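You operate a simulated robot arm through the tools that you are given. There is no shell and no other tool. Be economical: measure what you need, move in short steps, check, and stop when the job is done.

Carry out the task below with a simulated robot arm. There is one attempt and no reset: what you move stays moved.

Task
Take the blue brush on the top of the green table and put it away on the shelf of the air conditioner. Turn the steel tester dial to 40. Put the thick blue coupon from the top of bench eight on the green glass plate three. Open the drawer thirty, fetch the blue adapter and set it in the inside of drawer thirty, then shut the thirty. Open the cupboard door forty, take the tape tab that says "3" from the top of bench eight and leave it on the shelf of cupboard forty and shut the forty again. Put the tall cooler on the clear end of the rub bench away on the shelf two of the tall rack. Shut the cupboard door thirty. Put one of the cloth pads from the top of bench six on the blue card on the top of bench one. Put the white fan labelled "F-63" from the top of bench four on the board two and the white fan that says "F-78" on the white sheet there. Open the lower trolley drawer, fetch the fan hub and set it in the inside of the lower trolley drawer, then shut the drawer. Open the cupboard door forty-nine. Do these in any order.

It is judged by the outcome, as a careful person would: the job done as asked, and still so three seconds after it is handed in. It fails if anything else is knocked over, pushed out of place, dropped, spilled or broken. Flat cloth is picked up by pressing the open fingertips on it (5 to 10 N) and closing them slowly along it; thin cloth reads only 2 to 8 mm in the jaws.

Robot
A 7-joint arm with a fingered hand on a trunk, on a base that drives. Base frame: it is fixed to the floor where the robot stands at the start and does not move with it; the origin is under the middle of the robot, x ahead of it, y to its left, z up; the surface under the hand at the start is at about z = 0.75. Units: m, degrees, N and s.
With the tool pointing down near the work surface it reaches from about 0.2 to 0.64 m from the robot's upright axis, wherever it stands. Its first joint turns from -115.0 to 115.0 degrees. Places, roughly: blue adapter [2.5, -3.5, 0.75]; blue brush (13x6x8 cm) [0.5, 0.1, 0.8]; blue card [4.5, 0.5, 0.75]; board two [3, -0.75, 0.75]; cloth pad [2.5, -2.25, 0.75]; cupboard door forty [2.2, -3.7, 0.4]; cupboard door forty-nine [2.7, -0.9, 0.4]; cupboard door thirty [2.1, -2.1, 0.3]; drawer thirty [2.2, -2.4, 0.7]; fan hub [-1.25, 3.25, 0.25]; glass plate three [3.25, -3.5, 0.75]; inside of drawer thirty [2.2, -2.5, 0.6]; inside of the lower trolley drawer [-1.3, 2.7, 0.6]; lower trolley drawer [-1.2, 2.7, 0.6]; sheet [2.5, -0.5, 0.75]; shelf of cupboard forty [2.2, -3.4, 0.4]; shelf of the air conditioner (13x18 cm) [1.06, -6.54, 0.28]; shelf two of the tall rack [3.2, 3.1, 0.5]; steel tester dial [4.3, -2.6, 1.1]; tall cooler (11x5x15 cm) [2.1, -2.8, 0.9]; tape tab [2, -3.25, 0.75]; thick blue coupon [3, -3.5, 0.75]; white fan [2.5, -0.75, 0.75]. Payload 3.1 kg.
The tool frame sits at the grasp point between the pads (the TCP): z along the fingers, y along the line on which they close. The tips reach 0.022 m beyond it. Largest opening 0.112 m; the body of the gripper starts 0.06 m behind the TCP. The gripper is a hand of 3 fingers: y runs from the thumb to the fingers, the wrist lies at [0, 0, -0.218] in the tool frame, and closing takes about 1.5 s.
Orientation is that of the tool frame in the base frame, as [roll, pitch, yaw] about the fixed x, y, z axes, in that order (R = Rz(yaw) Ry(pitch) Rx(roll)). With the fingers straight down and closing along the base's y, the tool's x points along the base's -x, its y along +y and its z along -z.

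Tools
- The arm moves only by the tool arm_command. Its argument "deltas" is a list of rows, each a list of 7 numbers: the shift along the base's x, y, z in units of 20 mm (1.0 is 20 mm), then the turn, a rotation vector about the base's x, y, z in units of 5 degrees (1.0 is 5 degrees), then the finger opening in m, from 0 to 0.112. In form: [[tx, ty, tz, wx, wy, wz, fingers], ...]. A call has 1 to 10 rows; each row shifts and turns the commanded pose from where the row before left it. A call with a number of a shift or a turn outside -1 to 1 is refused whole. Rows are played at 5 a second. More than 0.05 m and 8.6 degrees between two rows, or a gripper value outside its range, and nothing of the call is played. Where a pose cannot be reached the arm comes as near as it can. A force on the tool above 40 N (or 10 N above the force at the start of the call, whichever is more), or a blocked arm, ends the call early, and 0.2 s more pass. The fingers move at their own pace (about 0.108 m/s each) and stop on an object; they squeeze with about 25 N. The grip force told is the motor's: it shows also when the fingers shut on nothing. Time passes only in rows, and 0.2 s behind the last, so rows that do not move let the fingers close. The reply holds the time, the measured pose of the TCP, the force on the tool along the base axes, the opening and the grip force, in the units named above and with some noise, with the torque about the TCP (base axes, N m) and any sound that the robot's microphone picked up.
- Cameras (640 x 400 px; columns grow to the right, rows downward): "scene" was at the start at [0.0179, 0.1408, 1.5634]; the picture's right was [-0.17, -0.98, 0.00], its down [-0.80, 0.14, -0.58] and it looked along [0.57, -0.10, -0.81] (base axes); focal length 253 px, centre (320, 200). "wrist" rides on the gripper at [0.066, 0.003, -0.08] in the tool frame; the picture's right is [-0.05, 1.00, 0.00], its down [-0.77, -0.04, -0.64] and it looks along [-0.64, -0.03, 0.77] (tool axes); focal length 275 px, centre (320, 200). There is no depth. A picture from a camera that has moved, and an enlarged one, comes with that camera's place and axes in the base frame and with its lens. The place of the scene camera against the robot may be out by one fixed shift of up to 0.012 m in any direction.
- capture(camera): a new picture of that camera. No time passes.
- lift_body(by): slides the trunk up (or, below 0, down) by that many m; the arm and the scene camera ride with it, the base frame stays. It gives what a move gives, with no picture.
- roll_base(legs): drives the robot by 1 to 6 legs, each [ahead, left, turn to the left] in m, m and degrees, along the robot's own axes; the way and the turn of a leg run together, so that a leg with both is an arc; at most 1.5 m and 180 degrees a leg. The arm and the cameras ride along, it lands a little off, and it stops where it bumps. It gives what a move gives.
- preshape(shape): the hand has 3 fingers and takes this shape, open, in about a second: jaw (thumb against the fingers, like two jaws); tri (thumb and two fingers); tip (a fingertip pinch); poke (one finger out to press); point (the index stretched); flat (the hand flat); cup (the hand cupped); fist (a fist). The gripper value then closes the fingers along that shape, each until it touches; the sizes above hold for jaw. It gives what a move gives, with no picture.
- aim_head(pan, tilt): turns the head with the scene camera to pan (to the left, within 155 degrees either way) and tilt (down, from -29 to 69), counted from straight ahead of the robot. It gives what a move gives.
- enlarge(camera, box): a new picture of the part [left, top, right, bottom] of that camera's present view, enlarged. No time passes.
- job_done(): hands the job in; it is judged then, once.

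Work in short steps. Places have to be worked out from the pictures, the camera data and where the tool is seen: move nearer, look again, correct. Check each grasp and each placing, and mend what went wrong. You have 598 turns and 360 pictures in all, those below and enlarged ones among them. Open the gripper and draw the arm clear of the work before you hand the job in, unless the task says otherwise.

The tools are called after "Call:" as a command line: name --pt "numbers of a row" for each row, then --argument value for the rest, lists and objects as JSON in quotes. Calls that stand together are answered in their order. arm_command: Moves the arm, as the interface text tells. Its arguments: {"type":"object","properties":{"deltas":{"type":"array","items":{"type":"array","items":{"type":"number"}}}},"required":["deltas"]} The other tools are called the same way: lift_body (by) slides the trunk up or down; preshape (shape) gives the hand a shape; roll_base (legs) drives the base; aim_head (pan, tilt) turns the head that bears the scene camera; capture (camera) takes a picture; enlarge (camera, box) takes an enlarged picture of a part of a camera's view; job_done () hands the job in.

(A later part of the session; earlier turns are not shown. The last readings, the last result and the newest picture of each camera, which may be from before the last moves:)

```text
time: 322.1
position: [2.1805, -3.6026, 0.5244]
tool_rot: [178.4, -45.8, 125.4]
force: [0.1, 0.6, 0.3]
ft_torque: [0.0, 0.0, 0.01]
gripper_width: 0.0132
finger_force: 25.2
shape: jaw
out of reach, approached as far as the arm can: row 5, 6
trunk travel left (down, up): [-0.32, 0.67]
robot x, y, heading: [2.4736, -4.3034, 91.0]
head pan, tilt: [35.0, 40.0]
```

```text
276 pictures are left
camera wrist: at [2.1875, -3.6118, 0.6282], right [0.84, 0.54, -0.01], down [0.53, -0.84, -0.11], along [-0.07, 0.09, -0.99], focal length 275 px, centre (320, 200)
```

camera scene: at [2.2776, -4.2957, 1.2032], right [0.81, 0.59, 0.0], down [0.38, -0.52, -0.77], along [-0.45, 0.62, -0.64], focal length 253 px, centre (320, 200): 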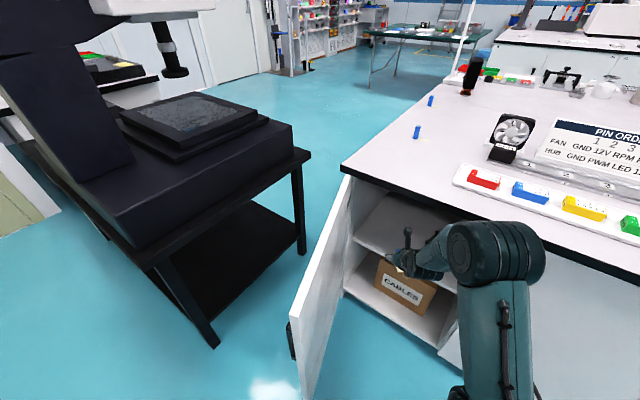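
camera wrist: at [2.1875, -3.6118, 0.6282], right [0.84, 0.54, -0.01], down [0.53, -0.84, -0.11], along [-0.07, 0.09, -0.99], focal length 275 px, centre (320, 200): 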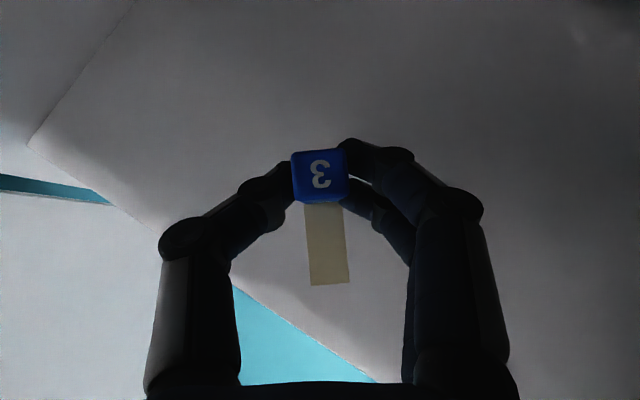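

Continue lowering in small steps.

Call:
arm_command --pt "0 0 -0.2 0 0 0 0.008" --pt "0 0 -0.15 0 0 0 0.008" --pt "0 0 -0.15 0 0 0 0.008" --pt "0 0 -0.15 0 0 0 0.008" --pt "0 0 -0.15 0 0 0 0.008" --pt "0 0 -0.15 0 0 0 0.008" --pt "0 0 -0.15 0 0 0 0.008"

```text
time: 323.7
position: [2.1794, -3.6024, 0.5032]
tool_rot: [178.4, -45.8, 125.5]
force: [0.5, -0.4, -0.8]
ft_torque: [0.02, -0.02, -0.01]
gripper_width: 0.0133
finger_force: 24.8
shape: jaw
trunk travel left (down, up): [-0.32, 0.67]
robot x, y, heading: [2.4738, -4.3021, 90.8]
head pan, tilt: [35.0, 40.0]
```

Call:
arm_command --pt "0 0 -0.2 0 0 0 0.008" --pt "0 0 -0.2 0 0 0 0.008" --pt "0 0 -0.2 0 0 0 0.008" --pt "0 0 -0.2 0 0 0 0.008" --pt "0 0 -0.2 0 0 0 0.008" --pt "0 0 -0.2 0 0 0 0.008" --pt "0 0 -0.2 0 0 0 0.008" --pt "0 0 -0.2 0 0 0 0.008"

Call:
capture --camera "wrist"

```text
time: 325.5
position: [2.1819, -3.6027, 0.471]
tool_rot: [178.5, -45.8, 125.5]
force: [0.1, 0.0, -0.8]
ft_torque: [-0.04, -0.01, -0.01]
gripper_width: 0.0134
finger_force: 24.8
shape: jaw
trunk travel left (down, up): [-0.32, 0.67]
robot x, y, heading: [2.4757, -4.3022, 91.0]
head pan, tilt: [35.0, 40.0]
```

```text
275 pictures are left
camera wrist: at [2.1881, -3.6117, 0.5734], right [0.84, 0.54, -0.01], down [0.53, -0.84, -0.11], along [-0.07, 0.09, -0.99], focal length 275 px, centre (320, 200)
```

wrist: 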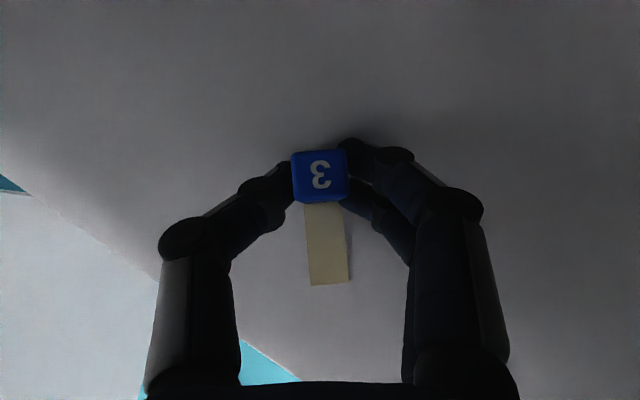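

Call:
arm_command --pt "0 0 -0.15 0 0 0 0.008" --pt "0 0 -0.15 0 0 0 0.008" --pt "0 0 -0.15 0 0 0 0.008" --pt "0 0 -0.15 0 0 0 0.008" --pt "0 0 -0.15 0 0 0 0.008" --pt "0 0 -0.15 0 0 0 0.008" --pt "0 0 -0.15 0 0 0 0.008" --pt "0 0 -0.15 0 0 0 0.008"

```text
time: 326.9
position: [2.1791, -3.5989, 0.4631]
tool_rot: [178.3, -47.0, 125.7]
force: [-0.2, 0.5, 20.3]
ft_torque: [0.19, -0.05, -0.01]
gripper_width: 0.0146
finger_force: 24.6
shape: jaw
trunk travel left (down, up): [-0.32, 0.67]
robot x, y, heading: [2.4742, -4.3017, 91.0]
head pan, tilt: [35.0, 40.0]
stopped in row 7: the force on the tool passed its limit at 42 N (the readings are from after the stop); the commanded pose is now the measured one
```

Contact at ~0.463. Ease up, release, and withdraw upward/back.

Call:
arm_command --pt "0 0 0.12 0 0 0 0.012" --pt "0 0 0 0 0 0 0.02" --pt "0 0 0 0 0 0 0.03" --pt "0 0 0 0 0 0 0.045" --pt "0 0 0 0 0 0 0.045" --pt "0 0 0.5 0 0 0 0.045" --pt "0 0 1 0 0 0 0.045" --pt "0 0 1 0 0 0 0.045"

Call:
capture --camera "wrist"

```text
time: 328.7
position: [2.1794, -3.5982, 0.5094]
tool_rot: [178.3, -46.3, 125.7]
force: [0.8, 0.4, -0.3]
ft_torque: [0.02, 0.01, -0.01]
gripper_width: 0.0445
finger_force: 0.1
shape: jaw
trunk travel left (down, up): [-0.32, 0.67]
robot x, y, heading: [2.4737, -4.3046, 90.6]
head pan, tilt: [35.0, 40.0]
```

```text
274 pictures are left
camera wrist: at [2.1877, -3.609, 0.6118], right [0.84, 0.54, -0.01], down [0.53, -0.84, -0.12], along [-0.08, 0.09, -0.99], focal length 275 px, centre (320, 200)
```

wrist: 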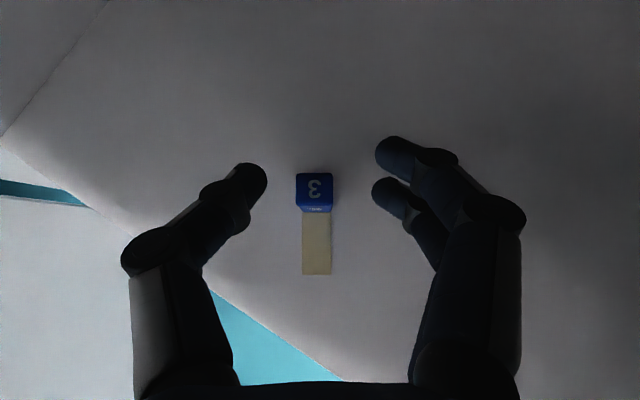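

Tab stands on the shelf. Withdraw the hand out of the cupboard.

Call:
arm_command --pt "0 0 0.8 0 0 0 0.045" --pt "0 -1 0.2 0 0 0 0.045" --pt "0 -1 0 0 0 0 0.045" --pt "0 -1 0 0 0 0 0.045" --pt "0 -1 0 0 0 0 0.045" --pt "0 -1 0 0 0 0 0.045" --pt "0 -1 0 0 0 0 0.02" --pt "0 -1 0 0 0 0 0.0"

Call:
roll_base --legs '[[-0.2, -0.1, 0]]'

Call:
aim_head --pan 40 --tilt 40

Call:
capture --camera "scene"

```text
time: 330.5
position: [2.1793, -3.7372, 0.5299]
tool_rot: [178.4, -46.4, 125.6]
force: [-0.6, 0.1, 0.1]
ft_torque: [-0.03, 0.02, -0.03]
gripper_width: 0.0
finger_force: 19.2
shape: jaw
trunk travel left (down, up): [-0.32, 0.67]
robot x, y, heading: [2.4764, -4.3047, 91.5]
head pan, tilt: [35.0, 40.0]
```

```text
time: 332.2
position: [2.2826, -3.936, 0.5306]
tool_rot: [178.2, -46.3, 125.8]
force: [-0.3, 0.0, -0.9]
ft_torque: [-0.01, -0.03, 0.03]
gripper_width: 0.0
finger_force: 25.0
shape: jaw
trunk travel left (down, up): [-0.32, 0.67]
robot x, y, heading: [2.5804, -4.5008, 91.2]
head pan, tilt: [35.0, 40.0]
```

```text
time: 332.9
position: [2.2825, -3.9378, 0.5305]
tool_rot: [178.3, -46.4, 125.8]
force: [0.1, -0.1, 0.2]
ft_torque: [0.01, 0.02, 0.01]
gripper_width: 0.0
finger_force: 25.0
shape: jaw
trunk travel left (down, up): [-0.32, 0.67]
robot x, y, heading: [2.577, -4.4998, 91.1]
head pan, tilt: [40.0, 40.0]
```

```text
273 pictures are left
camera scene: at [2.3765, -4.4997, 1.2032], right [0.75, 0.66, 0.0], down [0.42, -0.48, -0.77], along [-0.5, 0.58, -0.64], focal length 253 px, centre (320, 200)
```

scene: 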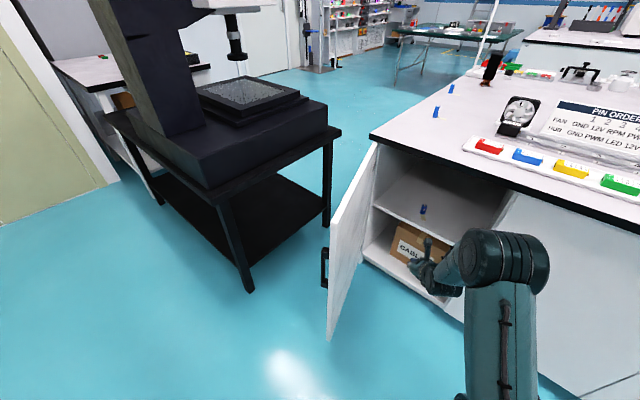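

Now close the door: go around its free edge with the closed hand, below handle height, and push from outside.

Call:
lift_body --by -0.15

Call:
roll_base --legs '[[-0.32, 0, 0]]'

Call:
arm_command --pt "-1 0 0 0 0 -0.9 0" --pt "-1 0 0 0 0 -0.9 0" --pt "-1 0 0 0 0 -0.9 0" --pt "-1 0 0 0 0 -0.9 0" --pt "-1 0 0 0 0 -0.9 0" --pt "-1 0 0 0 0 -0.9 0" --pt "-1 0 0 0 0 -0.9 0" --pt "-1 0 0 0 0 -0.9 0" --pt "-1 0 0 0 0 -0.9 0" --pt "-1 0 0 0 0 -0.9 0"

Call:
arm_command --pt "-1 0 0 0 0 0 0" --pt "-1 0 0 0 0 0 0" --pt "-1 0 0 0 0 0 0" --pt "-1 0 0 0 0 0 0"

Call:
capture --camera "scene"

Call:
capture --camera "wrist"

```text
time: 334.6
position: [2.2814, -3.9377, 0.3798]
tool_rot: [178.3, -46.3, 125.8]
force: [0.3, -0.6, 0.1]
ft_torque: [-0.03, 0.01, 0.0]
gripper_width: 0.0
finger_force: 25.0
shape: jaw
trunk travel left (down, up): [-0.17, 0.82]
robot x, y, heading: [2.5773, -4.503, 91.1]
head pan, tilt: [40.0, 40.0]
```

```text
time: 336.8
position: [2.2891, -4.2548, 0.3808]
tool_rot: [178.3, -46.3, 125.7]
force: [-0.4, 0.3, 0.5]
ft_torque: [-0.02, 0.02, -0.03]
gripper_width: 0.0001
finger_force: 25.7
shape: jaw
trunk travel left (down, up): [-0.17, 0.82]
robot x, y, heading: [2.5848, -4.8192, 90.8]
head pan, tilt: [40.0, 40.0]
```

```text
time: 338.9
position: [2.1179, -4.2652, 0.3837]
tool_rot: [178.2, -46.3, 80.8]
force: [-0.9, 0.5, 0.4]
ft_torque: [0.03, -0.02, 0.0]
gripper_width: 0.0001
finger_force: 25.2
shape: jaw
out of reach, approached as far as the arm can: row 9, 10
trunk travel left (down, up): [-0.17, 0.82]
robot x, y, heading: [2.5843, -4.8227, 91.2]
head pan, tilt: [40.0, 40.0]
```

```text
time: 339.9
position: [2.1005, -4.289, 0.3867]
tool_rot: [178.3, -46.4, 80.7]
force: [-0.5, -0.6, -0.5]
ft_torque: [0.0, 0.02, -0.02]
gripper_width: 0.0
finger_force: 24.9
shape: jaw
out of reach, approached as far as the arm can: row 1, 2, 3, 4
trunk travel left (down, up): [-0.17, 0.82]
robot x, y, heading: [2.5857, -4.824, 90.9]
head pan, tilt: [40.0, 40.0]
```

```text
272 pictures are left
camera scene: at [2.3826, -4.8184, 1.0532], right [0.75, 0.66, 0.0], down [0.42, -0.48, -0.77], along [-0.5, 0.58, -0.64], focal length 253 px, centre (320, 200)
```

scene: 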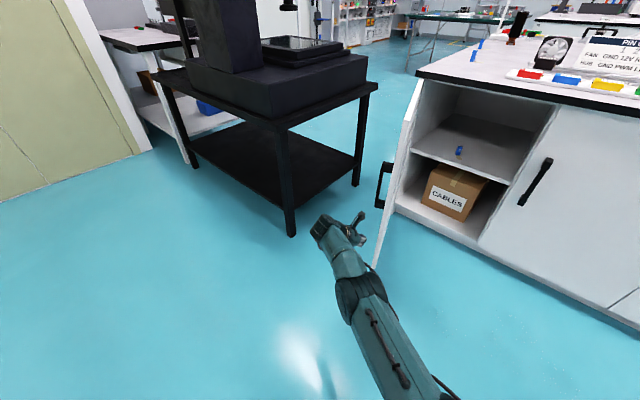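

```text
271 pictures are left
camera wrist: at [2.0992, -4.302, 0.4884], right [0.98, -0.21, -0.01], down [-0.21, -0.97, -0.12], along [0.01, 0.12, -0.99], focal length 275 px, centre (320, 200)
```

wrist: 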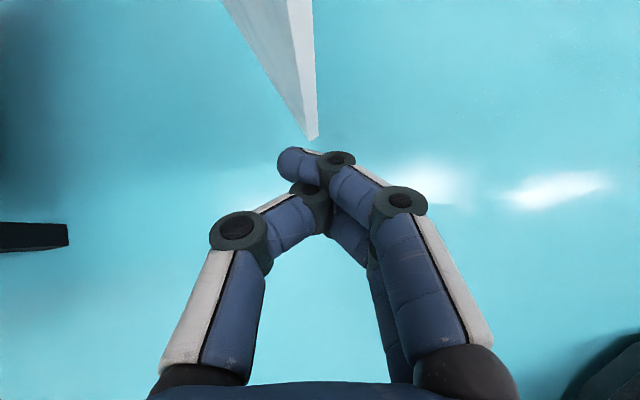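

Shift base left 0.15 and ahead 0.25 so the hand is on the outside of the door.

Call:
roll_base --legs '[[0, 0.16, 0], [0.24, 0, 0]]'

Call:
capture --camera "wrist"

```text
time: 342.8
position: [1.9317, -4.0525, 0.3863]
tool_rot: [178.3, -46.4, 80.6]
force: [0.3, 1.1, -0.6]
ft_torque: [0.01, 0.02, -0.05]
gripper_width: 0.0
finger_force: 24.8
shape: jaw
trunk travel left (down, up): [-0.17, 0.82]
robot x, y, heading: [2.4143, -4.5817, 90.9]
head pan, tilt: [40.0, 40.0]
```

```text
270 pictures are left
camera wrist: at [1.9318, -4.0652, 0.4884], right [0.98, -0.21, -0.01], down [-0.21, -0.97, -0.12], along [0.01, 0.12, -0.99], focal length 275 px, centre (320, 200)
```

wrist: 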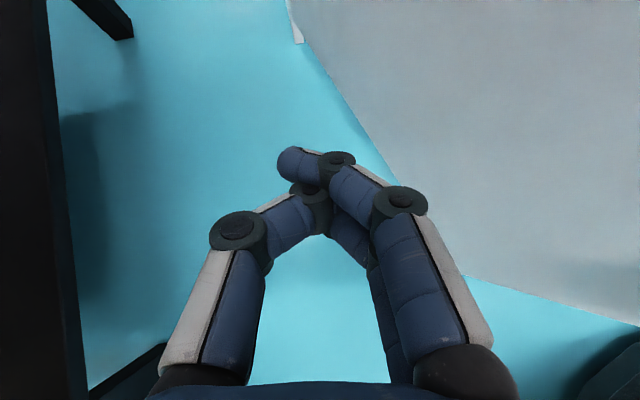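

Push the door: first +x to contact, then along the closing arc.

Call:
arm_command --pt "0.94 0 0 0 0 0 0" --pt "0.94 0 0 0 0 0 0" --pt "0.94 0 0 0 0 0 0" --pt "0.94 0 0 0 0 0 0" --pt "0.951 0.024 0 0 0 0 0" --pt "0.948 0.082 0 0 0 0 0" --pt "0.941 0.14 0 0 0 0 0" --pt "0.931 0.197 0 0 0 0 0" --pt "0.917 0.253 0 0 0 0 0" --pt "0.9 0.309 0 0 0 0 0"

Call:
arm_command --pt "0.879 0.364 0 0 0 0 0" --pt "0.856 0.416 0 0 0 0 0" --pt "0.829 0.468 0 0 0 0 0" --pt "0.798 0.518 0 0 0 0 0" --pt "0.765 0.565 0 0 0 0 0" --pt "0.729 0.611 0 0 0 0 0" --pt "0.691 0.654 0 0 0 0 0" --pt "0.65 0.695 0 0 0 0 0" --pt "0.606 0.734 0 0 0 0 0" --pt "0.56 0.769 0 0 0 0 0"

Call:
capture --camera "scene"

```text
time: 344.9
position: [2.1201, -4.0335, 0.3847]
tool_rot: [178.3, -46.4, 80.8]
force: [0.9, -0.9, 0.2]
ft_torque: [0.0, -0.02, 0.01]
gripper_width: 0.0002
finger_force: 25.4
shape: jaw
trunk travel left (down, up): [-0.17, 0.82]
robot x, y, heading: [2.4159, -4.5801, 91.0]
head pan, tilt: [40.0, 40.0]
```

```text
time: 347.1
position: [2.2686, -3.9164, 0.3856]
tool_rot: [178.3, -46.4, 80.7]
force: [-0.1, 0.2, 0.3]
ft_torque: [0.03, 0.01, 0.01]
gripper_width: 0.0
finger_force: 25.1
shape: jaw
trunk travel left (down, up): [-0.17, 0.82]
robot x, y, heading: [2.418, -4.5805, 91.0]
head pan, tilt: [40.0, 40.0]
```

```text
269 pictures are left
camera scene: at [2.2147, -4.5818, 1.0532], right [0.76, 0.66, 0.0], down [0.42, -0.49, -0.77], along [-0.5, 0.58, -0.64], focal length 253 px, centre (320, 200)
```

scene: 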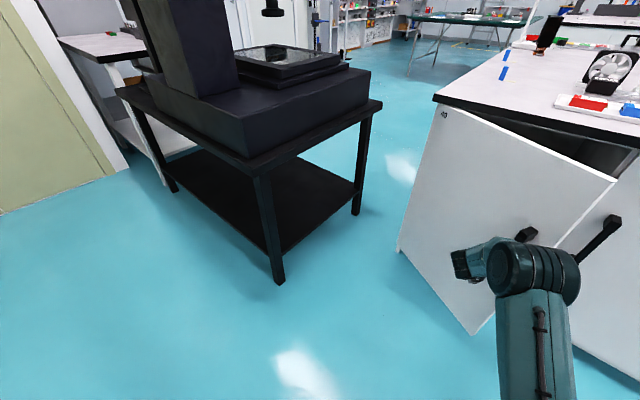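

Call:
roll_base --legs '[[0.1, -0.03, 0]]'

Call:
arm_command --pt "0.2 0.6 0 0 0 0 0" --pt "0.1 0.6 0 0 0 0 0" --pt "0 0.5 0 0 0 0 0" --pt "0 0.4 0 0 0 0 0" --pt "0 0.3 0 0 0 0 0" --pt "0 0.3 0 0 0 0 0" --pt "0 0.3 0 0 0 0 0"

Call:
capture --camera "scene"

```text
time: 348.3
position: [2.2971, -3.814, 0.3839]
tool_rot: [178.2, -46.4, 80.6]
force: [0.2, -0.8, 0.4]
ft_torque: [0.0, 0.03, 0.01]
gripper_width: 0.0
finger_force: 24.6
shape: jaw
trunk travel left (down, up): [-0.17, 0.82]
robot x, y, heading: [2.4458, -4.482, 90.9]
head pan, tilt: [40.0, 40.0]
```

```text
time: 349.9
position: [2.3016, -3.754, 0.385]
tool_rot: [178.3, -46.4, 80.7]
force: [-0.4, -0.1, -0.2]
ft_torque: [-0.03, -0.01, 0.01]
gripper_width: 0.0
finger_force: 25.2
shape: jaw
trunk travel left (down, up): [-0.17, 0.82]
robot x, y, heading: [2.4443, -4.4864, 90.7]
head pan, tilt: [40.0, 40.0]
```

```text
268 pictures are left
camera scene: at [2.2432, -4.4809, 1.0532], right [0.76, 0.66, 0.0], down [0.42, -0.49, -0.77], along [-0.5, 0.58, -0.64], focal length 253 px, centre (320, 200)
```

scene: 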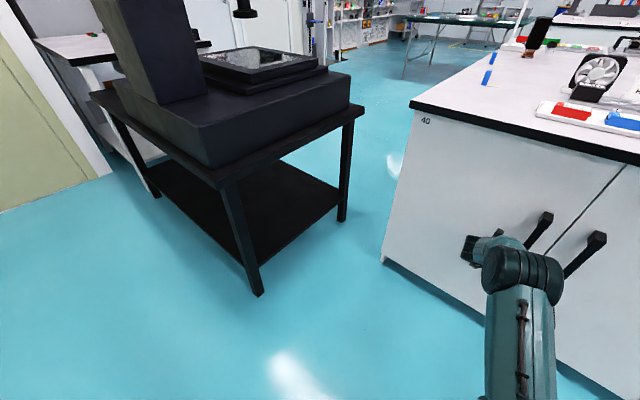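

Looks shut (labelled 40). Push a bit more until firm contact to be sure.

Call:
arm_command --pt "0 0.3 0 0 0 0 0" --pt "0 0.3 0 0 0 0 0" --pt "0 0.3 0 0 0 0 0" --pt "0 0.3 0 0 0 0 0"

Call:
enlarge --camera "scene" --box '[400, 100, 640, 250]'

```text
time: 350.8
position: [2.3046, -3.7415, 0.3818]
tool_rot: [177.8, -45.9, 80.6]
force: [2.5, -16.7, 3.9]
ft_torque: [0.09, 0.04, 0.13]
gripper_width: 0.0
finger_force: 25.0
shape: jaw
trunk travel left (down, up): [-0.17, 0.82]
robot x, y, heading: [2.446, -4.4834, 91.0]
head pan, tilt: [40.0, 40.0]
stopped in row 4: the force on the tool passed its limit at 48 N (the readings are from after the stop); the commanded pose is now the measured one
```

```text
2.67 times, centred on (520, 175) of scene
camera zoom: at [2.2437, -4.4832, 1.0534], right [0.76, 0.66, 0.0], down [0.42, -0.48, -0.77], along [-0.5, 0.58, -0.64], focal length 675 px, centre (-213, 267)
```

zoom: 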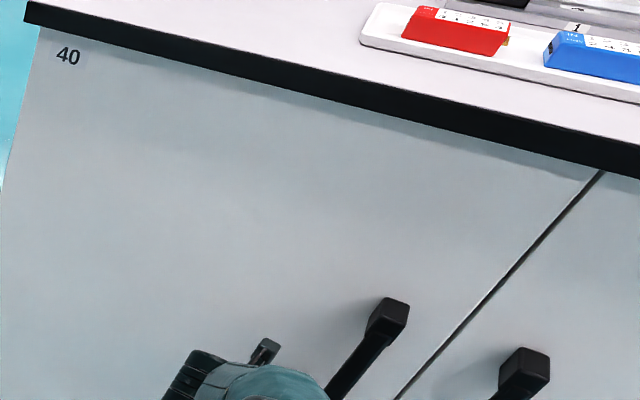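

Door forty is shut. Next the blue adapter. Back off, raise the trunk, and set the tool vertical with closing along y.

Call:
roll_base --legs '[[-0.25, 0.03, 0]]'

Call:
lift_body --by 0.4

Call:
lift_body --by 0.15

Call:
arm_command --pt "0 -1 0.5 -0.98 -0.16 0 0.08" --pt "0 -1 0.5 -0.98 -0.16 0 0.08" --pt "0 -1 0.5 -0.98 -0.16 0 0.08" --pt "0 -1 0.5 -0.98 -0.16 0 0.08" --pt "0 -1 0.5 -0.98 -0.16 0 0.08" --pt "0 -1 0 -0.98 -0.16 0 0.08" --pt "0 -1 0 -0.98 -0.16 0 0.08" --pt "0 -1 0 -0.98 -0.16 0 0.08" --pt "0 -1 0 -0.98 -0.16 0 0.08" --pt "0 -0.5 0 0 0 1 0.08"

Call:
arm_command --pt "0 0 0 0 0 1 0.08" --pt "0 0 0 0 0 1 0.08" --pt "0 0 0 0 0 1 0.08" --pt "0 0 0 0 0 1 0.08" --pt "0 0 0 0 0 1 0.08" --pt "0 0 0 0 0 1 0.08" --pt "0 0 0 0 0 1 0.08" --pt "0 0 0 0 0 1 0.08" --pt "0 0 0 0 0 1 0.08" --pt "0 0 0 0 0 1 0.08"

Call:
arm_command --pt "0 0 0 0 0 1 0.08" --pt "0 0 0 0 0 1 0.08" --pt "0 0 0 0 0 1 0.08" --pt "0 0 0 0 0 1 0.08" --pt "0 0 0 0 0 1 0.08" --pt "0 0 0 0 0 1 0.08" --pt "0 0 0 0 0 1 0.08" --pt "0 0 0 0 0 1 0.08" --pt "0 0 0 0 0 1 0.08"

```text
time: 352.6
position: [2.2786, -3.992, 0.382]
tool_rot: [177.8, -45.9, 80.6]
force: [-0.6, -0.5, 0.3]
ft_torque: [0.04, -0.03, 0.0]
gripper_width: 0.0
finger_force: 25.0
shape: jaw
trunk travel left (down, up): [-0.17, 0.82]
robot x, y, heading: [2.4199, -4.7417, 91.1]
head pan, tilt: [40.0, 40.0]
```

```text
time: 356.4
position: [2.2783, -3.9921, 0.7814]
tool_rot: [177.8, -45.8, 80.6]
force: [-1.0, 0.5, 0.1]
ft_torque: [0.04, -0.02, 0.01]
gripper_width: 0.0
finger_force: 24.6
shape: jaw
trunk travel left (down, up): [-0.57, 0.42]
robot x, y, heading: [2.4198, -4.738, 90.9]
head pan, tilt: [40.0, 40.0]
```

```text
time: 358.2
position: [2.2793, -3.9922, 0.9312]
tool_rot: [177.8, -45.7, 80.7]
force: [0.0, 0.5, 0.1]
ft_torque: [-0.01, -0.02, -0.01]
gripper_width: 0.0
finger_force: 25.6
shape: jaw
trunk travel left (down, up): [-0.72, 0.27]
robot x, y, heading: [2.4204, -4.7375, 91.1]
head pan, tilt: [40.0, 40.0]
```

```text
time: 360.4
position: [2.2778, -4.1833, 0.9823]
tool_rot: [164.8, -2.6, 91.5]
force: [0.2, -0.3, 0.4]
ft_torque: [-0.01, 0.01, -0.03]
gripper_width: 0.0796
finger_force: 0.1
shape: jaw
trunk travel left (down, up): [-0.72, 0.27]
robot x, y, heading: [2.4223, -4.7334, 90.5]
head pan, tilt: [40.0, 40.0]
```

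```text
time: 362.6
position: [2.2798, -4.1823, 0.9821]
tool_rot: [164.7, -2.6, 141.5]
force: [-0.3, 0.1, -0.2]
ft_torque: [-0.02, -0.02, 0.01]
gripper_width: 0.0797
finger_force: 0.1
shape: jaw
trunk travel left (down, up): [-0.72, 0.27]
robot x, y, heading: [2.4181, -4.733, 90.8]
head pan, tilt: [40.0, 40.0]
```

```text
time: 364.6
position: [2.2591, -4.2668, 0.9719]
tool_rot: [164.7, -2.6, -173.7]
force: [-0.6, -0.4, -0.1]
ft_torque: [0.0, -0.01, 0.04]
gripper_width: 0.0795
finger_force: 0.1
shape: jaw
out of reach, approached as far as the arm can: row 5, 6, 7, 8, 9
trunk travel left (down, up): [-0.72, 0.27]
robot x, y, heading: [2.4176, -4.7361, 91.0]
head pan, tilt: [40.0, 40.0]
```

I correct the residual roll of 15° and re-centre the hand.

Call:
arm_command --pt "0.3 0.5 0 -1 -0.11 0 0.08" --pt "0.3 0.5 0 -1 -0.11 0 0.08" --pt "0.3 0.5 0 -1 -0.11 0 0.08" --pt "0.3 0.5 0 0 0 -0.6 0.08" --pt "0.3 0.5 0 0 0 -0.6 0.08"

Call:
roll_base --legs '[[0.5, 0, -1], [0.13, 0, 0]]'

Call:
capture --camera "wrist"

```text
time: 365.8
position: [2.2715, -4.245, 0.9742]
tool_rot: [164.7, -2.5, -179.6]
force: [0.5, -0.5, 0.0]
ft_torque: [0.02, 0.01, 0.0]
gripper_width: 0.0794
finger_force: 0.0
shape: jaw
out of reach, approached as far as the arm can: row 1, 2, 3
trunk travel left (down, up): [-0.72, 0.27]
robot x, y, heading: [2.4166, -4.7362, 90.8]
head pan, tilt: [40.0, 40.0]
```

```text
time: 369.6
position: [2.2726, -3.6106, 0.9732]
tool_rot: [164.9, -2.5, 179.8]
force: [0.0, -0.1, 0.0]
ft_torque: [-0.04, 0.01, -0.01]
gripper_width: 0.0799
finger_force: 0.1
shape: jaw
trunk travel left (down, up): [-0.72, 0.27]
robot x, y, heading: [2.4154, -4.1037, 90.5]
head pan, tilt: [40.0, 40.0]
```

```text
266 pictures are left
camera wrist: at [2.2101, -3.6295, 1.0542], right [0.06, 0.96, 0.26], down [0.8, -0.21, 0.57], along [0.6, 0.17, -0.78], focal length 275 px, centre (320, 200)
```

wrist: 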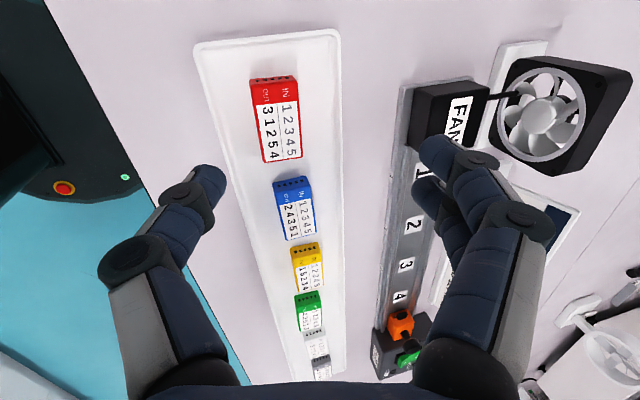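

Try the roll correction again here.

Call:
arm_command --pt "0.5 0 0 -1 0 0 0.08" --pt "0.5 0 0 -1 0 0 0.08" --pt "0.5 0 0 -1 0 0 0.08"

```text
time: 370.4
position: [2.2735, -3.6123, 0.9729]
tool_rot: [164.7, -2.5, 179.7]
force: [0.3, -0.4, 1.2]
ft_torque: [0.02, -0.02, 0.0]
gripper_width: 0.0798
finger_force: 0.1
shape: jaw
out of reach, approached as far as the arm can: row 1, 2, 3
trunk travel left (down, up): [-0.72, 0.27]
robot x, y, heading: [2.416, -4.1059, 90.2]
head pan, tilt: [40.0, 40.0]
```

Joint limit in this posture. I'll rotate the yaw back, correct the tilt there, then turn again.

Call:
arm_command --pt "0 0 0 0 0 -1 0.08" --pt "0 0 0 0 0 -1 0.08" --pt "0 0 0 0 0 -1 0.08" --pt "0 0 0 0 0 -1 0.08" --pt "0 0 0 0 0 -1 0.08" --pt "0 0 0 0 0 -1 0.08" --pt "0 0 0 0 0 -1 0.08" --pt "0 0 0 0 0 -1 0.08" --pt "0 0 0 0 0 -1 0.08" --pt "0 0 0 0 0 -1 0.08"

Call:
arm_command --pt "0 0 0 -0.64 0.77 0 0.08" --pt "0 0 0 -0.64 0.77 0 0.08" --pt "0 0 0 -0.64 0.77 0 0.08"

```text
time: 372.6
position: [2.2748, -3.6121, 0.9753]
tool_rot: [164.7, -2.6, 129.4]
force: [-1.0, -0.3, -0.5]
ft_torque: [0.0, -0.01, -0.01]
gripper_width: 0.0798
finger_force: 0.0
shape: jaw
trunk travel left (down, up): [-0.72, 0.27]
robot x, y, heading: [2.4083, -4.105, 90.4]
head pan, tilt: [40.0, 40.0]
```

```text
time: 373.4
position: [2.2738, -3.6111, 0.9748]
tool_rot: [169.7, -2.5, 129.4]
force: [0.2, 1.0, -0.9]
ft_torque: [0.02, -0.01, 0.02]
gripper_width: 0.0796
finger_force: 0.1
shape: jaw
out of reach, approached as far as the arm can: row 2, 3
trunk travel left (down, up): [-0.72, 0.27]
robot x, y, heading: [2.4111, -4.1075, 89.9]
head pan, tilt: [40.0, 40.0]
```

Call:
arm_command --pt "0 -0.5 0 0 0 -1 0.08" --pt "0 -0.5 0 0 0 -1 0.08" --pt "0 -0.5 0 0 0 -1 0.08" --pt "0 -0.5 0 0 0 -1 0.08" --pt "0 -0.5 0 0 0 -1 0.08" --pt "0 -0.5 0 0 0 -1 0.08" --pt "0 0 0 1 0 0 0.08" --pt "0 0 0 1 0 0 0.08" --pt "0 0 0 1 0 0 0.08" --pt "0 0 0 1 0 0 0.08"

```text
time: 375.6
position: [2.2734, -3.672, 0.9752]
tool_rot: [166.4, -22.3, 100.4]
force: [0.1, 0.1, -0.6]
ft_torque: [-0.01, -0.03, 0.03]
gripper_width: 0.0795
finger_force: 0.0
shape: jaw
trunk travel left (down, up): [-0.72, 0.27]
robot x, y, heading: [2.4133, -4.1019, 90.4]
head pan, tilt: [40.0, 40.0]
```

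Call:
arm_command --pt "0 0 0 -0.16 0.91 0.37 0.08" --pt "0 0 0 -0.16 0.91 0.37 0.08" --pt "0 0 0 -0.12 0.66 0.27 0.08" --pt "0 0 0 -1 0 0 0.08" --pt "0 0 0 -1 0 0 0.08" --pt "0 0 0 -1 0 0 0.08"

```text
time: 377.0
position: [2.2672, -3.6835, 0.9735]
tool_rot: [-178.6, -13.2, 99.6]
force: [0.1, -0.4, 0.9]
ft_torque: [0.01, 0.0, 0.0]
gripper_width: 0.0796
finger_force: 0.0
shape: jaw
out of reach, approached as far as the arm can: row 5, 6
trunk travel left (down, up): [-0.72, 0.27]
robot x, y, heading: [2.415, -4.1018, 90.4]
head pan, tilt: [40.0, 40.0]
```

Call:
aim_head --pan 10 --tilt 60

Call:
capture --camera "scene"

```text
time: 378.0
position: [2.2701, -3.683, 0.9737]
tool_rot: [-178.6, -13.1, 99.5]
force: [1.0, 0.9, 0.0]
ft_torque: [0.0, 0.0, -0.02]
gripper_width: 0.0794
finger_force: 0.2
shape: jaw
trunk travel left (down, up): [-0.72, 0.27]
robot x, y, heading: [2.4134, -4.1033, 90.4]
head pan, tilt: [10.0, 60.0]
```

```text
265 pictures are left
camera scene: at [2.2559, -4.0992, 1.5765], right [0.98, 0.18, 0.0], down [0.15, -0.85, -0.5], along [-0.09, 0.49, -0.87], focal length 253 px, centre (320, 200)
```

scene: 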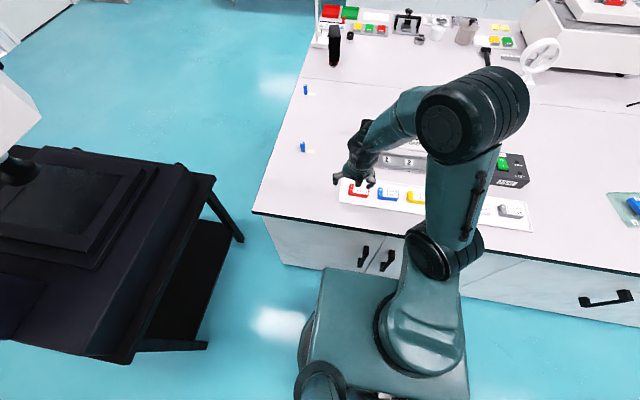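

Try going to a more central location (x≈2.4) while levelling the tool.

Call:
arm_command --pt "1 0 0 0 0 0 0.08" --pt "1 0 0 0 0 0 0.08" --pt "1 0 0 0 0 0 0.08" --pt "1 0 0 0 0 0 0.08" --pt "1 0 0 0 0 0 0.08" --pt "1 0 0 0 0 0 0.08" --pt "1 0 0 -1 0 0 0.08" --pt "0 0 0 -1 0 0 0.08" --pt "0 0 0 -0.6 0 0 0.08"

```text
time: 380.0
position: [2.3679, -3.7056, 0.9674]
tool_rot: [-178.6, -13.2, 99.6]
force: [0.7, -0.7, 1.3]
ft_torque: [-0.04, -0.03, 0.0]
gripper_width: 0.0797
finger_force: 0.1
shape: jaw
out of reach, approached as far as the arm can: row 3, 4, 5, 6, 7, 8, 9
trunk travel left (down, up): [-0.72, 0.27]
robot x, y, heading: [2.418, -4.102, 90.1]
head pan, tilt: [10.0, 60.0]
```

Call:
arm_command --pt "0 0.5 -1 0 0 0 0.08" --pt "0 0.5 -1 0 0 0 0.08" --pt "0 0.5 -0.5 0 0 0 0.08" --pt "0 0.5 0 0 0 0 0.08" --pt "0 0.5 0 -1 0 0 0.08" --pt "0 0 0 -1 0 0 0.08" --pt "0 0 0 -0.6 0 0 0.08"

```text
time: 381.6
position: [2.34, -3.6337, 0.9202]
tool_rot: [-171.9, -12.5, 99.4]
force: [-0.7, -0.2, 2.0]
ft_torque: [0.03, 0.0, 0.01]
gripper_width: 0.0797
finger_force: 0.1
shape: jaw
out of reach, approached as far as the arm can: row 5, 6, 7
trunk travel left (down, up): [-0.72, 0.27]
robot x, y, heading: [2.4142, -4.1031, 90.2]
head pan, tilt: [10.0, 60.0]
```

Let me stretch the arm out forward/high to reset its posture, then return.

Call:
arm_command --pt "0 0 1 1 0 0 0.08" --pt "0 0 1 1 0 0 0.08" --pt "0 0 1 1 0 0 0.08" --pt "0 0 1 1 0 0 0.08" --pt "0 0 1 1 0 0 0.08" --pt "0 1 1 1 0 0 0.08" --pt "0 1 1 0 0 0 0.08" --pt "0 1 1 0 0 0 0.08" --pt "0 1 1 0 0 0 0.08" --pt "0 1 0 0 0 0 0.08"

Call:
arm_command --pt "0.5 1 0 0 0 0 0.08" --pt "0.5 1 0 0 0 0 0.08" --pt "0.5 1 0 0 0 0 0.08" --pt "0.5 1 0 0 0 0 0.08" --pt "0.5 1 0 0 0 0 0.08" --pt "0.5 0 0 0 0 0 0.08"

Call:
capture --camera "scene"

```text
time: 383.8
position: [2.3536, -3.5444, 1.0675]
tool_rot: [-178.4, -27.2, 101.2]
force: [0.8, 0.1, 0.6]
ft_torque: [0.02, -0.03, -0.03]
gripper_width: 0.08
finger_force: 0.0
shape: jaw
out of reach, approached as far as the arm can: row 1, 4, 5
trunk travel left (down, up): [-0.72, 0.27]
robot x, y, heading: [2.4162, -4.1029, 90.3]
head pan, tilt: [10.0, 60.0]
```

```text
time: 385.2
position: [2.4149, -3.4449, 1.0678]
tool_rot: [-178.3, -27.2, 101.2]
force: [-0.4, -0.7, -0.8]
ft_torque: [0.0, 0.0, 0.0]
gripper_width: 0.0798
finger_force: 0.0
shape: jaw
trunk travel left (down, up): [-0.72, 0.27]
robot x, y, heading: [2.4154, -4.1046, 90.2]
head pan, tilt: [10.0, 60.0]
```

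```text
264 pictures are left
camera scene: at [2.2566, -4.0997, 1.5766], right [0.98, 0.18, 0.0], down [0.15, -0.85, -0.5], along [-0.09, 0.49, -0.87], focal length 253 px, centre (320, 200)
```

scene: 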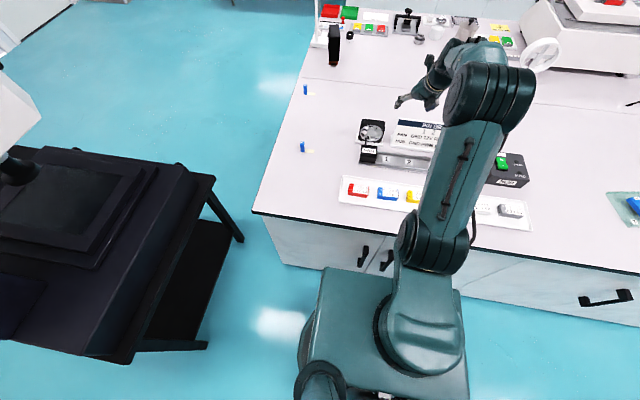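

Call:
arm_command --pt "0 -0.5 0 -0.98 -0.2 0 0.08" --pt "0 -0.5 0 -0.98 -0.2 0 0.08" --pt "0 -0.5 0 -0.98 -0.2 0 0.08" --pt "0 -0.5 0 -0.98 -0.2 0 0.08" --pt "0 -0.5 0 -0.98 -0.2 0 0.08" --pt "0 -0.5 0 -0.4 -0.08 0 0.08"

Call:
arm_command --pt "0 -0.5 -0.5 0 0 1 0.08" --pt "0 -0.5 -0.5 0 0 1 0.08" --pt "0 -0.5 -0.5 0 0 1 0.08" --pt "0 -0.5 -0.5 0 0 1 0.08" --pt "0 -0.5 0 0 0 1 0.08" --pt "0 0 0 0 0 1 0.08" --pt "0 0 0 0 0 1 0.08" --pt "0 0 0 0 0 1 0.08"

```text
time: 386.6
position: [2.4148, -3.5058, 1.0668]
tool_rot: [-178.7, -0.2, 101.3]
force: [0.2, -0.6, 0.0]
ft_torque: [0.01, 0.01, 0.0]
gripper_width: 0.0796
finger_force: 0.1
shape: jaw
trunk travel left (down, up): [-0.72, 0.27]
robot x, y, heading: [2.4157, -4.1032, 90.2]
head pan, tilt: [10.0, 60.0]
```

```text
time: 388.4
position: [2.4157, -3.5535, 1.0273]
tool_rot: [-178.5, -0.2, 141.4]
force: [0.6, -0.2, 0.5]
ft_torque: [-0.01, -0.01, 0.03]
gripper_width: 0.0795
finger_force: 0.1
shape: jaw
trunk travel left (down, up): [-0.72, 0.27]
robot x, y, heading: [2.4144, -4.1026, 90.3]
head pan, tilt: [10.0, 60.0]
```

Posture recovered. Continue to yaw 180 over the adapter.

Call:
arm_command --pt "-0.1 -0.3 -0.5 0 0 1 0.08" --pt "-0.1 -0.3 -0.5 0 0 1 0.08" --pt "-0.1 -0.3 -0.5 0 0 1 0.08" --pt "-0.1 -0.3 -0.5 0 0 1 0.08" --pt "-0.1 -0.3 -0.5 0 0 1 0.08" --pt "-0.1 -0.3 -0.5 0 0 1 0.08" --pt "-0.1 -0.3 -0.5 0 0 1 0.08" --pt "-0.1 -0.3 -0.5 0 0 0.7 0.08"

Call:
capture --camera "wrist"

```text
time: 390.2
position: [2.3994, -3.6019, 0.9474]
tool_rot: [-178.6, -0.2, 179.7]
force: [-0.5, 0.9, 0.6]
ft_torque: [0.01, -0.03, -0.02]
gripper_width: 0.0798
finger_force: 0.1
shape: jaw
trunk travel left (down, up): [-0.72, 0.27]
robot x, y, heading: [2.4134, -4.1068, 90.3]
head pan, tilt: [10.0, 60.0]
```

```text
263 pictures are left
camera wrist: at [2.333, -3.5972, 1.0272], right [0.05, 1.0, -0.03], down [0.77, -0.02, 0.63], along [0.63, -0.05, -0.77], focal length 275 px, centre (320, 200)
```

wrist: 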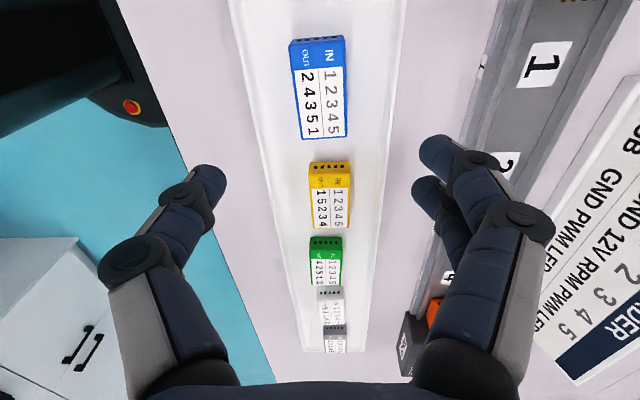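

Adapter centre ≈(2.399, −3.606). Descend with 60 mm opening (inside the tray rims) and close.

Call:
arm_command --pt "0 -0.2 -1 0 0 0 0.06" --pt "0 0 -1 0 0 0 0.06" --pt "0 0 -1 0 0 0 0.06" --pt "0 0 -1 0 0 0 0.06" --pt "0 0 -1 0 0 0 0.06" --pt "0 0 -0.5 0 0 0 0.06" --pt "0 0 -0.3 0 0 0 0.06"

Call:
capture --camera "wrist"

```text
time: 391.8
position: [2.3989, -3.6061, 0.8304]
tool_rot: [-178.6, -0.3, 179.8]
force: [-0.2, -0.4, -0.2]
ft_torque: [0.0, 0.02, -0.03]
gripper_width: 0.0606
finger_force: 0.1
shape: jaw
trunk travel left (down, up): [-0.72, 0.27]
robot x, y, heading: [2.417, -4.1038, 89.9]
head pan, tilt: [10.0, 60.0]
```

```text
262 pictures are left
camera wrist: at [2.3338, -3.6014, 0.91], right [0.05, 1.0, -0.03], down [0.77, -0.02, 0.63], along [0.63, -0.05, -0.77], focal length 275 px, centre (320, 200)
```

wrist: 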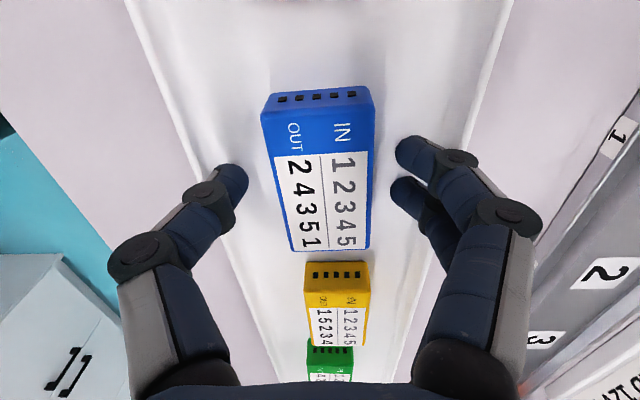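

Call:
arm_command --pt "0 0 0 0 0 0 0.04" --pt "0 0 0 0 0 0 0.02" --pt "0 0 0 0 0 0 0.02" --pt "0 0 0 0 0 0 0.02" --pt "0 0 0 0 0 0 0.02" --pt "0 0 1 0 0 0 0.02" --pt "0 0 1 0 0 0 0.02" --pt "0 0 1 0 0 0 0.02" --pt "0 0 1 0 0 0 0.02" --pt "0 0 1 0 0 0 0.02"

Call:
capture --camera "wrist"

```text
time: 394.0
position: [2.3973, -3.6049, 0.9308]
tool_rot: [-178.5, -0.3, 179.7]
force: [-0.9, 0.5, -0.9]
ft_torque: [0.03, -0.02, 0.02]
gripper_width: 0.032
finger_force: 24.7
shape: jaw
trunk travel left (down, up): [-0.72, 0.27]
robot x, y, heading: [2.4148, -4.1038, 90.0]
head pan, tilt: [10.0, 60.0]
```

```text
261 pictures are left
camera wrist: at [2.3335, -3.6007, 1.0113], right [0.05, 1.0, -0.03], down [0.77, -0.02, 0.63], along [0.63, -0.05, -0.77], focal length 275 px, centre (320, 200)
```

wrist: 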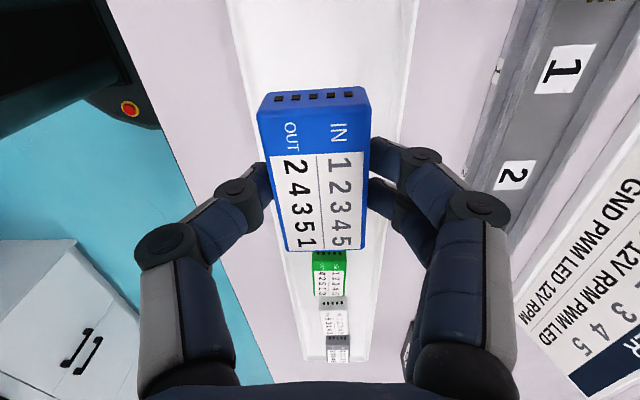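

Adapter is held. Drive the loop around the east end to the north side of island 2.

Call:
roll_base --legs '[[-0.32, 0, 0], [0, 0, -90], [1.48, 0, 0], [1.48, 0, 0], [1.48, 0, 0], [0.58, 0, 0]]'

Call:
roll_base --legs '[[0, 0, 90], [1.48, 0, 0], [1.48, 0, 0]]'

```text
time: 423.8
position: [7.9641, -4.5172, 0.9319]
tool_rot: [-178.5, -0.3, 88.5]
force: [-0.5, -0.3, -0.2]
ft_torque: [0.02, -0.01, -0.03]
gripper_width: 0.0317
finger_force: 25.1
shape: jaw
trunk travel left (down, up): [-0.72, 0.27]
robot x, y, heading: [7.4647, -4.5227, -0.9]
head pan, tilt: [10.0, 60.0]
```

```text
time: 441.9
position: [7.4498, -1.0551, 0.9306]
tool_rot: [-178.5, -0.4, 179.9]
force: [0.3, -0.9, -0.3]
ft_torque: [0.01, 0.0, 0.01]
gripper_width: 0.0314
finger_force: 25.3
shape: jaw
trunk travel left (down, up): [-0.72, 0.27]
robot x, y, heading: [7.4693, -1.5534, 90.3]
head pan, tilt: [10.0, 60.0]
```

Call:
roll_base --legs '[[0.1, 0, 0], [0, 0, 89.7], [1.48, 0, 0], [1.48, 0, 0], [1.48, 0, 0]]'

Call:
aim_head --pan 80 --tilt 35

Call:
capture --camera "scene"

```text
time: 467.7
position: [2.5224, -1.3615, 0.9307]
tool_rot: [-178.5, -0.2, -93.0]
force: [-0.3, 0.2, -0.9]
ft_torque: [0.0, 0.03, -0.02]
gripper_width: 0.031
finger_force: 25.1
shape: jaw
trunk travel left (down, up): [-0.72, 0.27]
robot x, y, heading: [3.0197, -1.3691, 177.5]
head pan, tilt: [10.0, 60.0]
```

```text
time: 469.1
position: [2.5233, -1.3614, 0.9315]
tool_rot: [-178.6, -0.2, -93.0]
force: [0.3, 0.4, -0.4]
ft_torque: [-0.02, -0.01, -0.02]
gripper_width: 0.031
finger_force: 24.5
shape: jaw
trunk travel left (down, up): [-0.72, 0.27]
robot x, y, heading: [3.0223, -1.3686, 177.5]
head pan, tilt: [80.0, 35.0]
```

```text
260 pictures are left
camera scene: at [3.0611, -1.6106, 1.6108], right [-0.98, 0.22, 0.0], down [0.13, 0.56, -0.82], along [-0.18, -0.8, -0.57], focal length 253 px, centre (320, 200)
```

scene: 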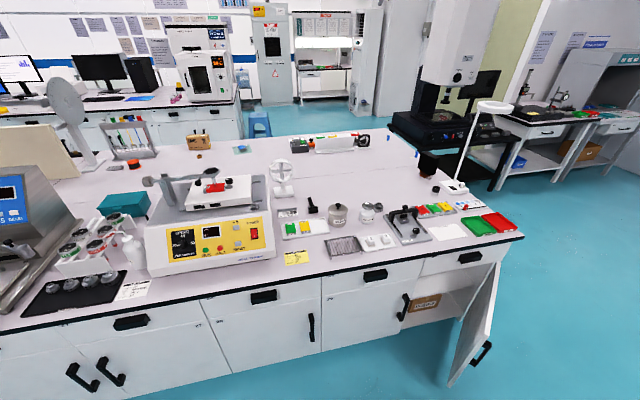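

Call:
enlarge --camera "scene" --box '[270, 170, 550, 345]'

```text
2.29 times, centred on (410, 258) of scene
camera zoom: at [3.0611, -1.6106, 1.6108], right [-0.98, 0.22, 0.0], down [0.13, 0.56, -0.82], along [-0.18, -0.8, -0.57], focal length 579 px, centre (114, 69)
```

zoom: 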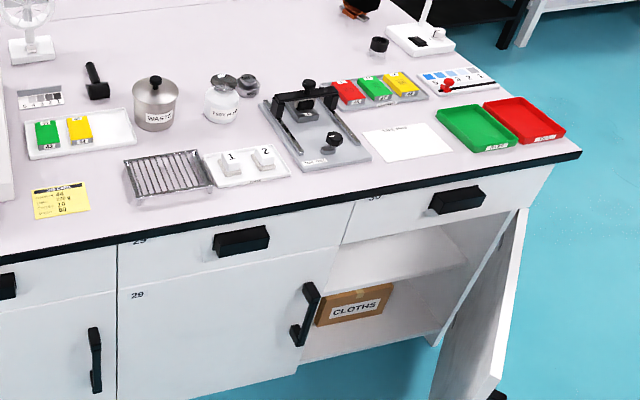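

Drawer thirty is the rightmost. I'll stage the adapter on the bench's front strip at about (2.72, −2.325). Turn south and approach.

Call:
roll_base --legs '[[0, 0, 92.5], [0.3, -0.28, 0]]'

Call:
aim_head --pan 0 --tilt 50

Call:
capture --camera "scene"

Call:
capture --camera "wrist"

```text
time: 475.6
position: [2.7564, -2.1667, 0.9313]
tool_rot: [-178.4, -0.3, -0.9]
force: [-0.4, 0.3, -0.4]
ft_torque: [0.0, -0.02, -0.01]
gripper_width: 0.0307
finger_force: 25.2
shape: jaw
trunk travel left (down, up): [-0.72, 0.27]
robot x, y, heading: [2.7459, -1.6688, -90.1]
head pan, tilt: [80.0, 35.0]
```

```text
time: 477.1
position: [2.7579, -2.1669, 0.9313]
tool_rot: [-178.4, -0.3, -0.9]
force: [-0.2, 0.0, -0.3]
ft_torque: [0.01, -0.01, -0.01]
gripper_width: 0.0307
finger_force: 25.2
shape: jaw
trunk travel left (down, up): [-0.72, 0.27]
robot x, y, heading: [2.7462, -1.6678, -90.3]
head pan, tilt: [0.0, 50.0]
```

```text
258 pictures are left
camera scene: at [2.9062, -1.6854, 1.5891], right [-1.0, 0.01, 0.0], down [0.0, 0.77, -0.64], along [0.0, -0.64, -0.77], focal length 253 px, centre (320, 200)
```

scene: 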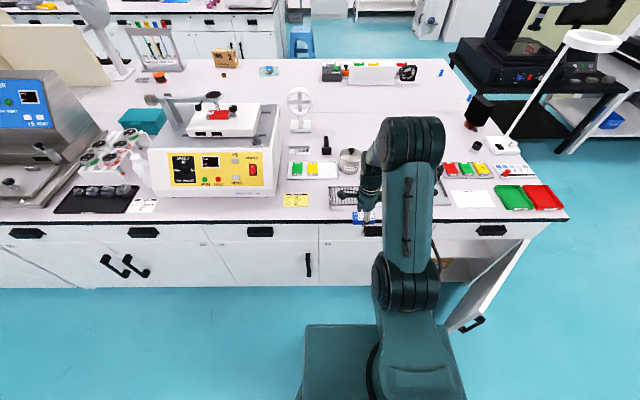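

```text
257 pictures are left
camera wrist: at [2.8232, -2.1739, 1.0109], right [-0.06, -1.0, -0.03], down [-0.77, 0.03, 0.63], along [-0.63, 0.06, -0.77], focal length 275 px, centre (320, 200)
```

wrist: 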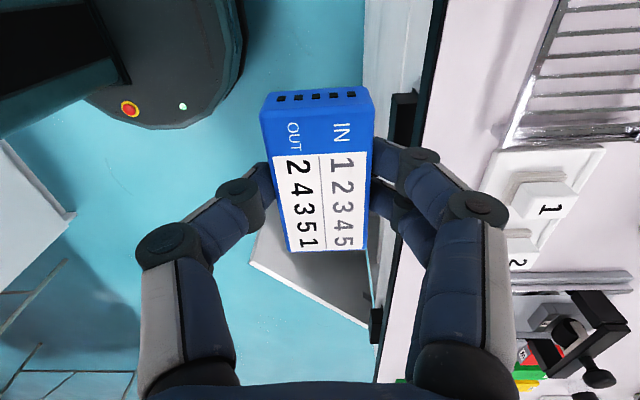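

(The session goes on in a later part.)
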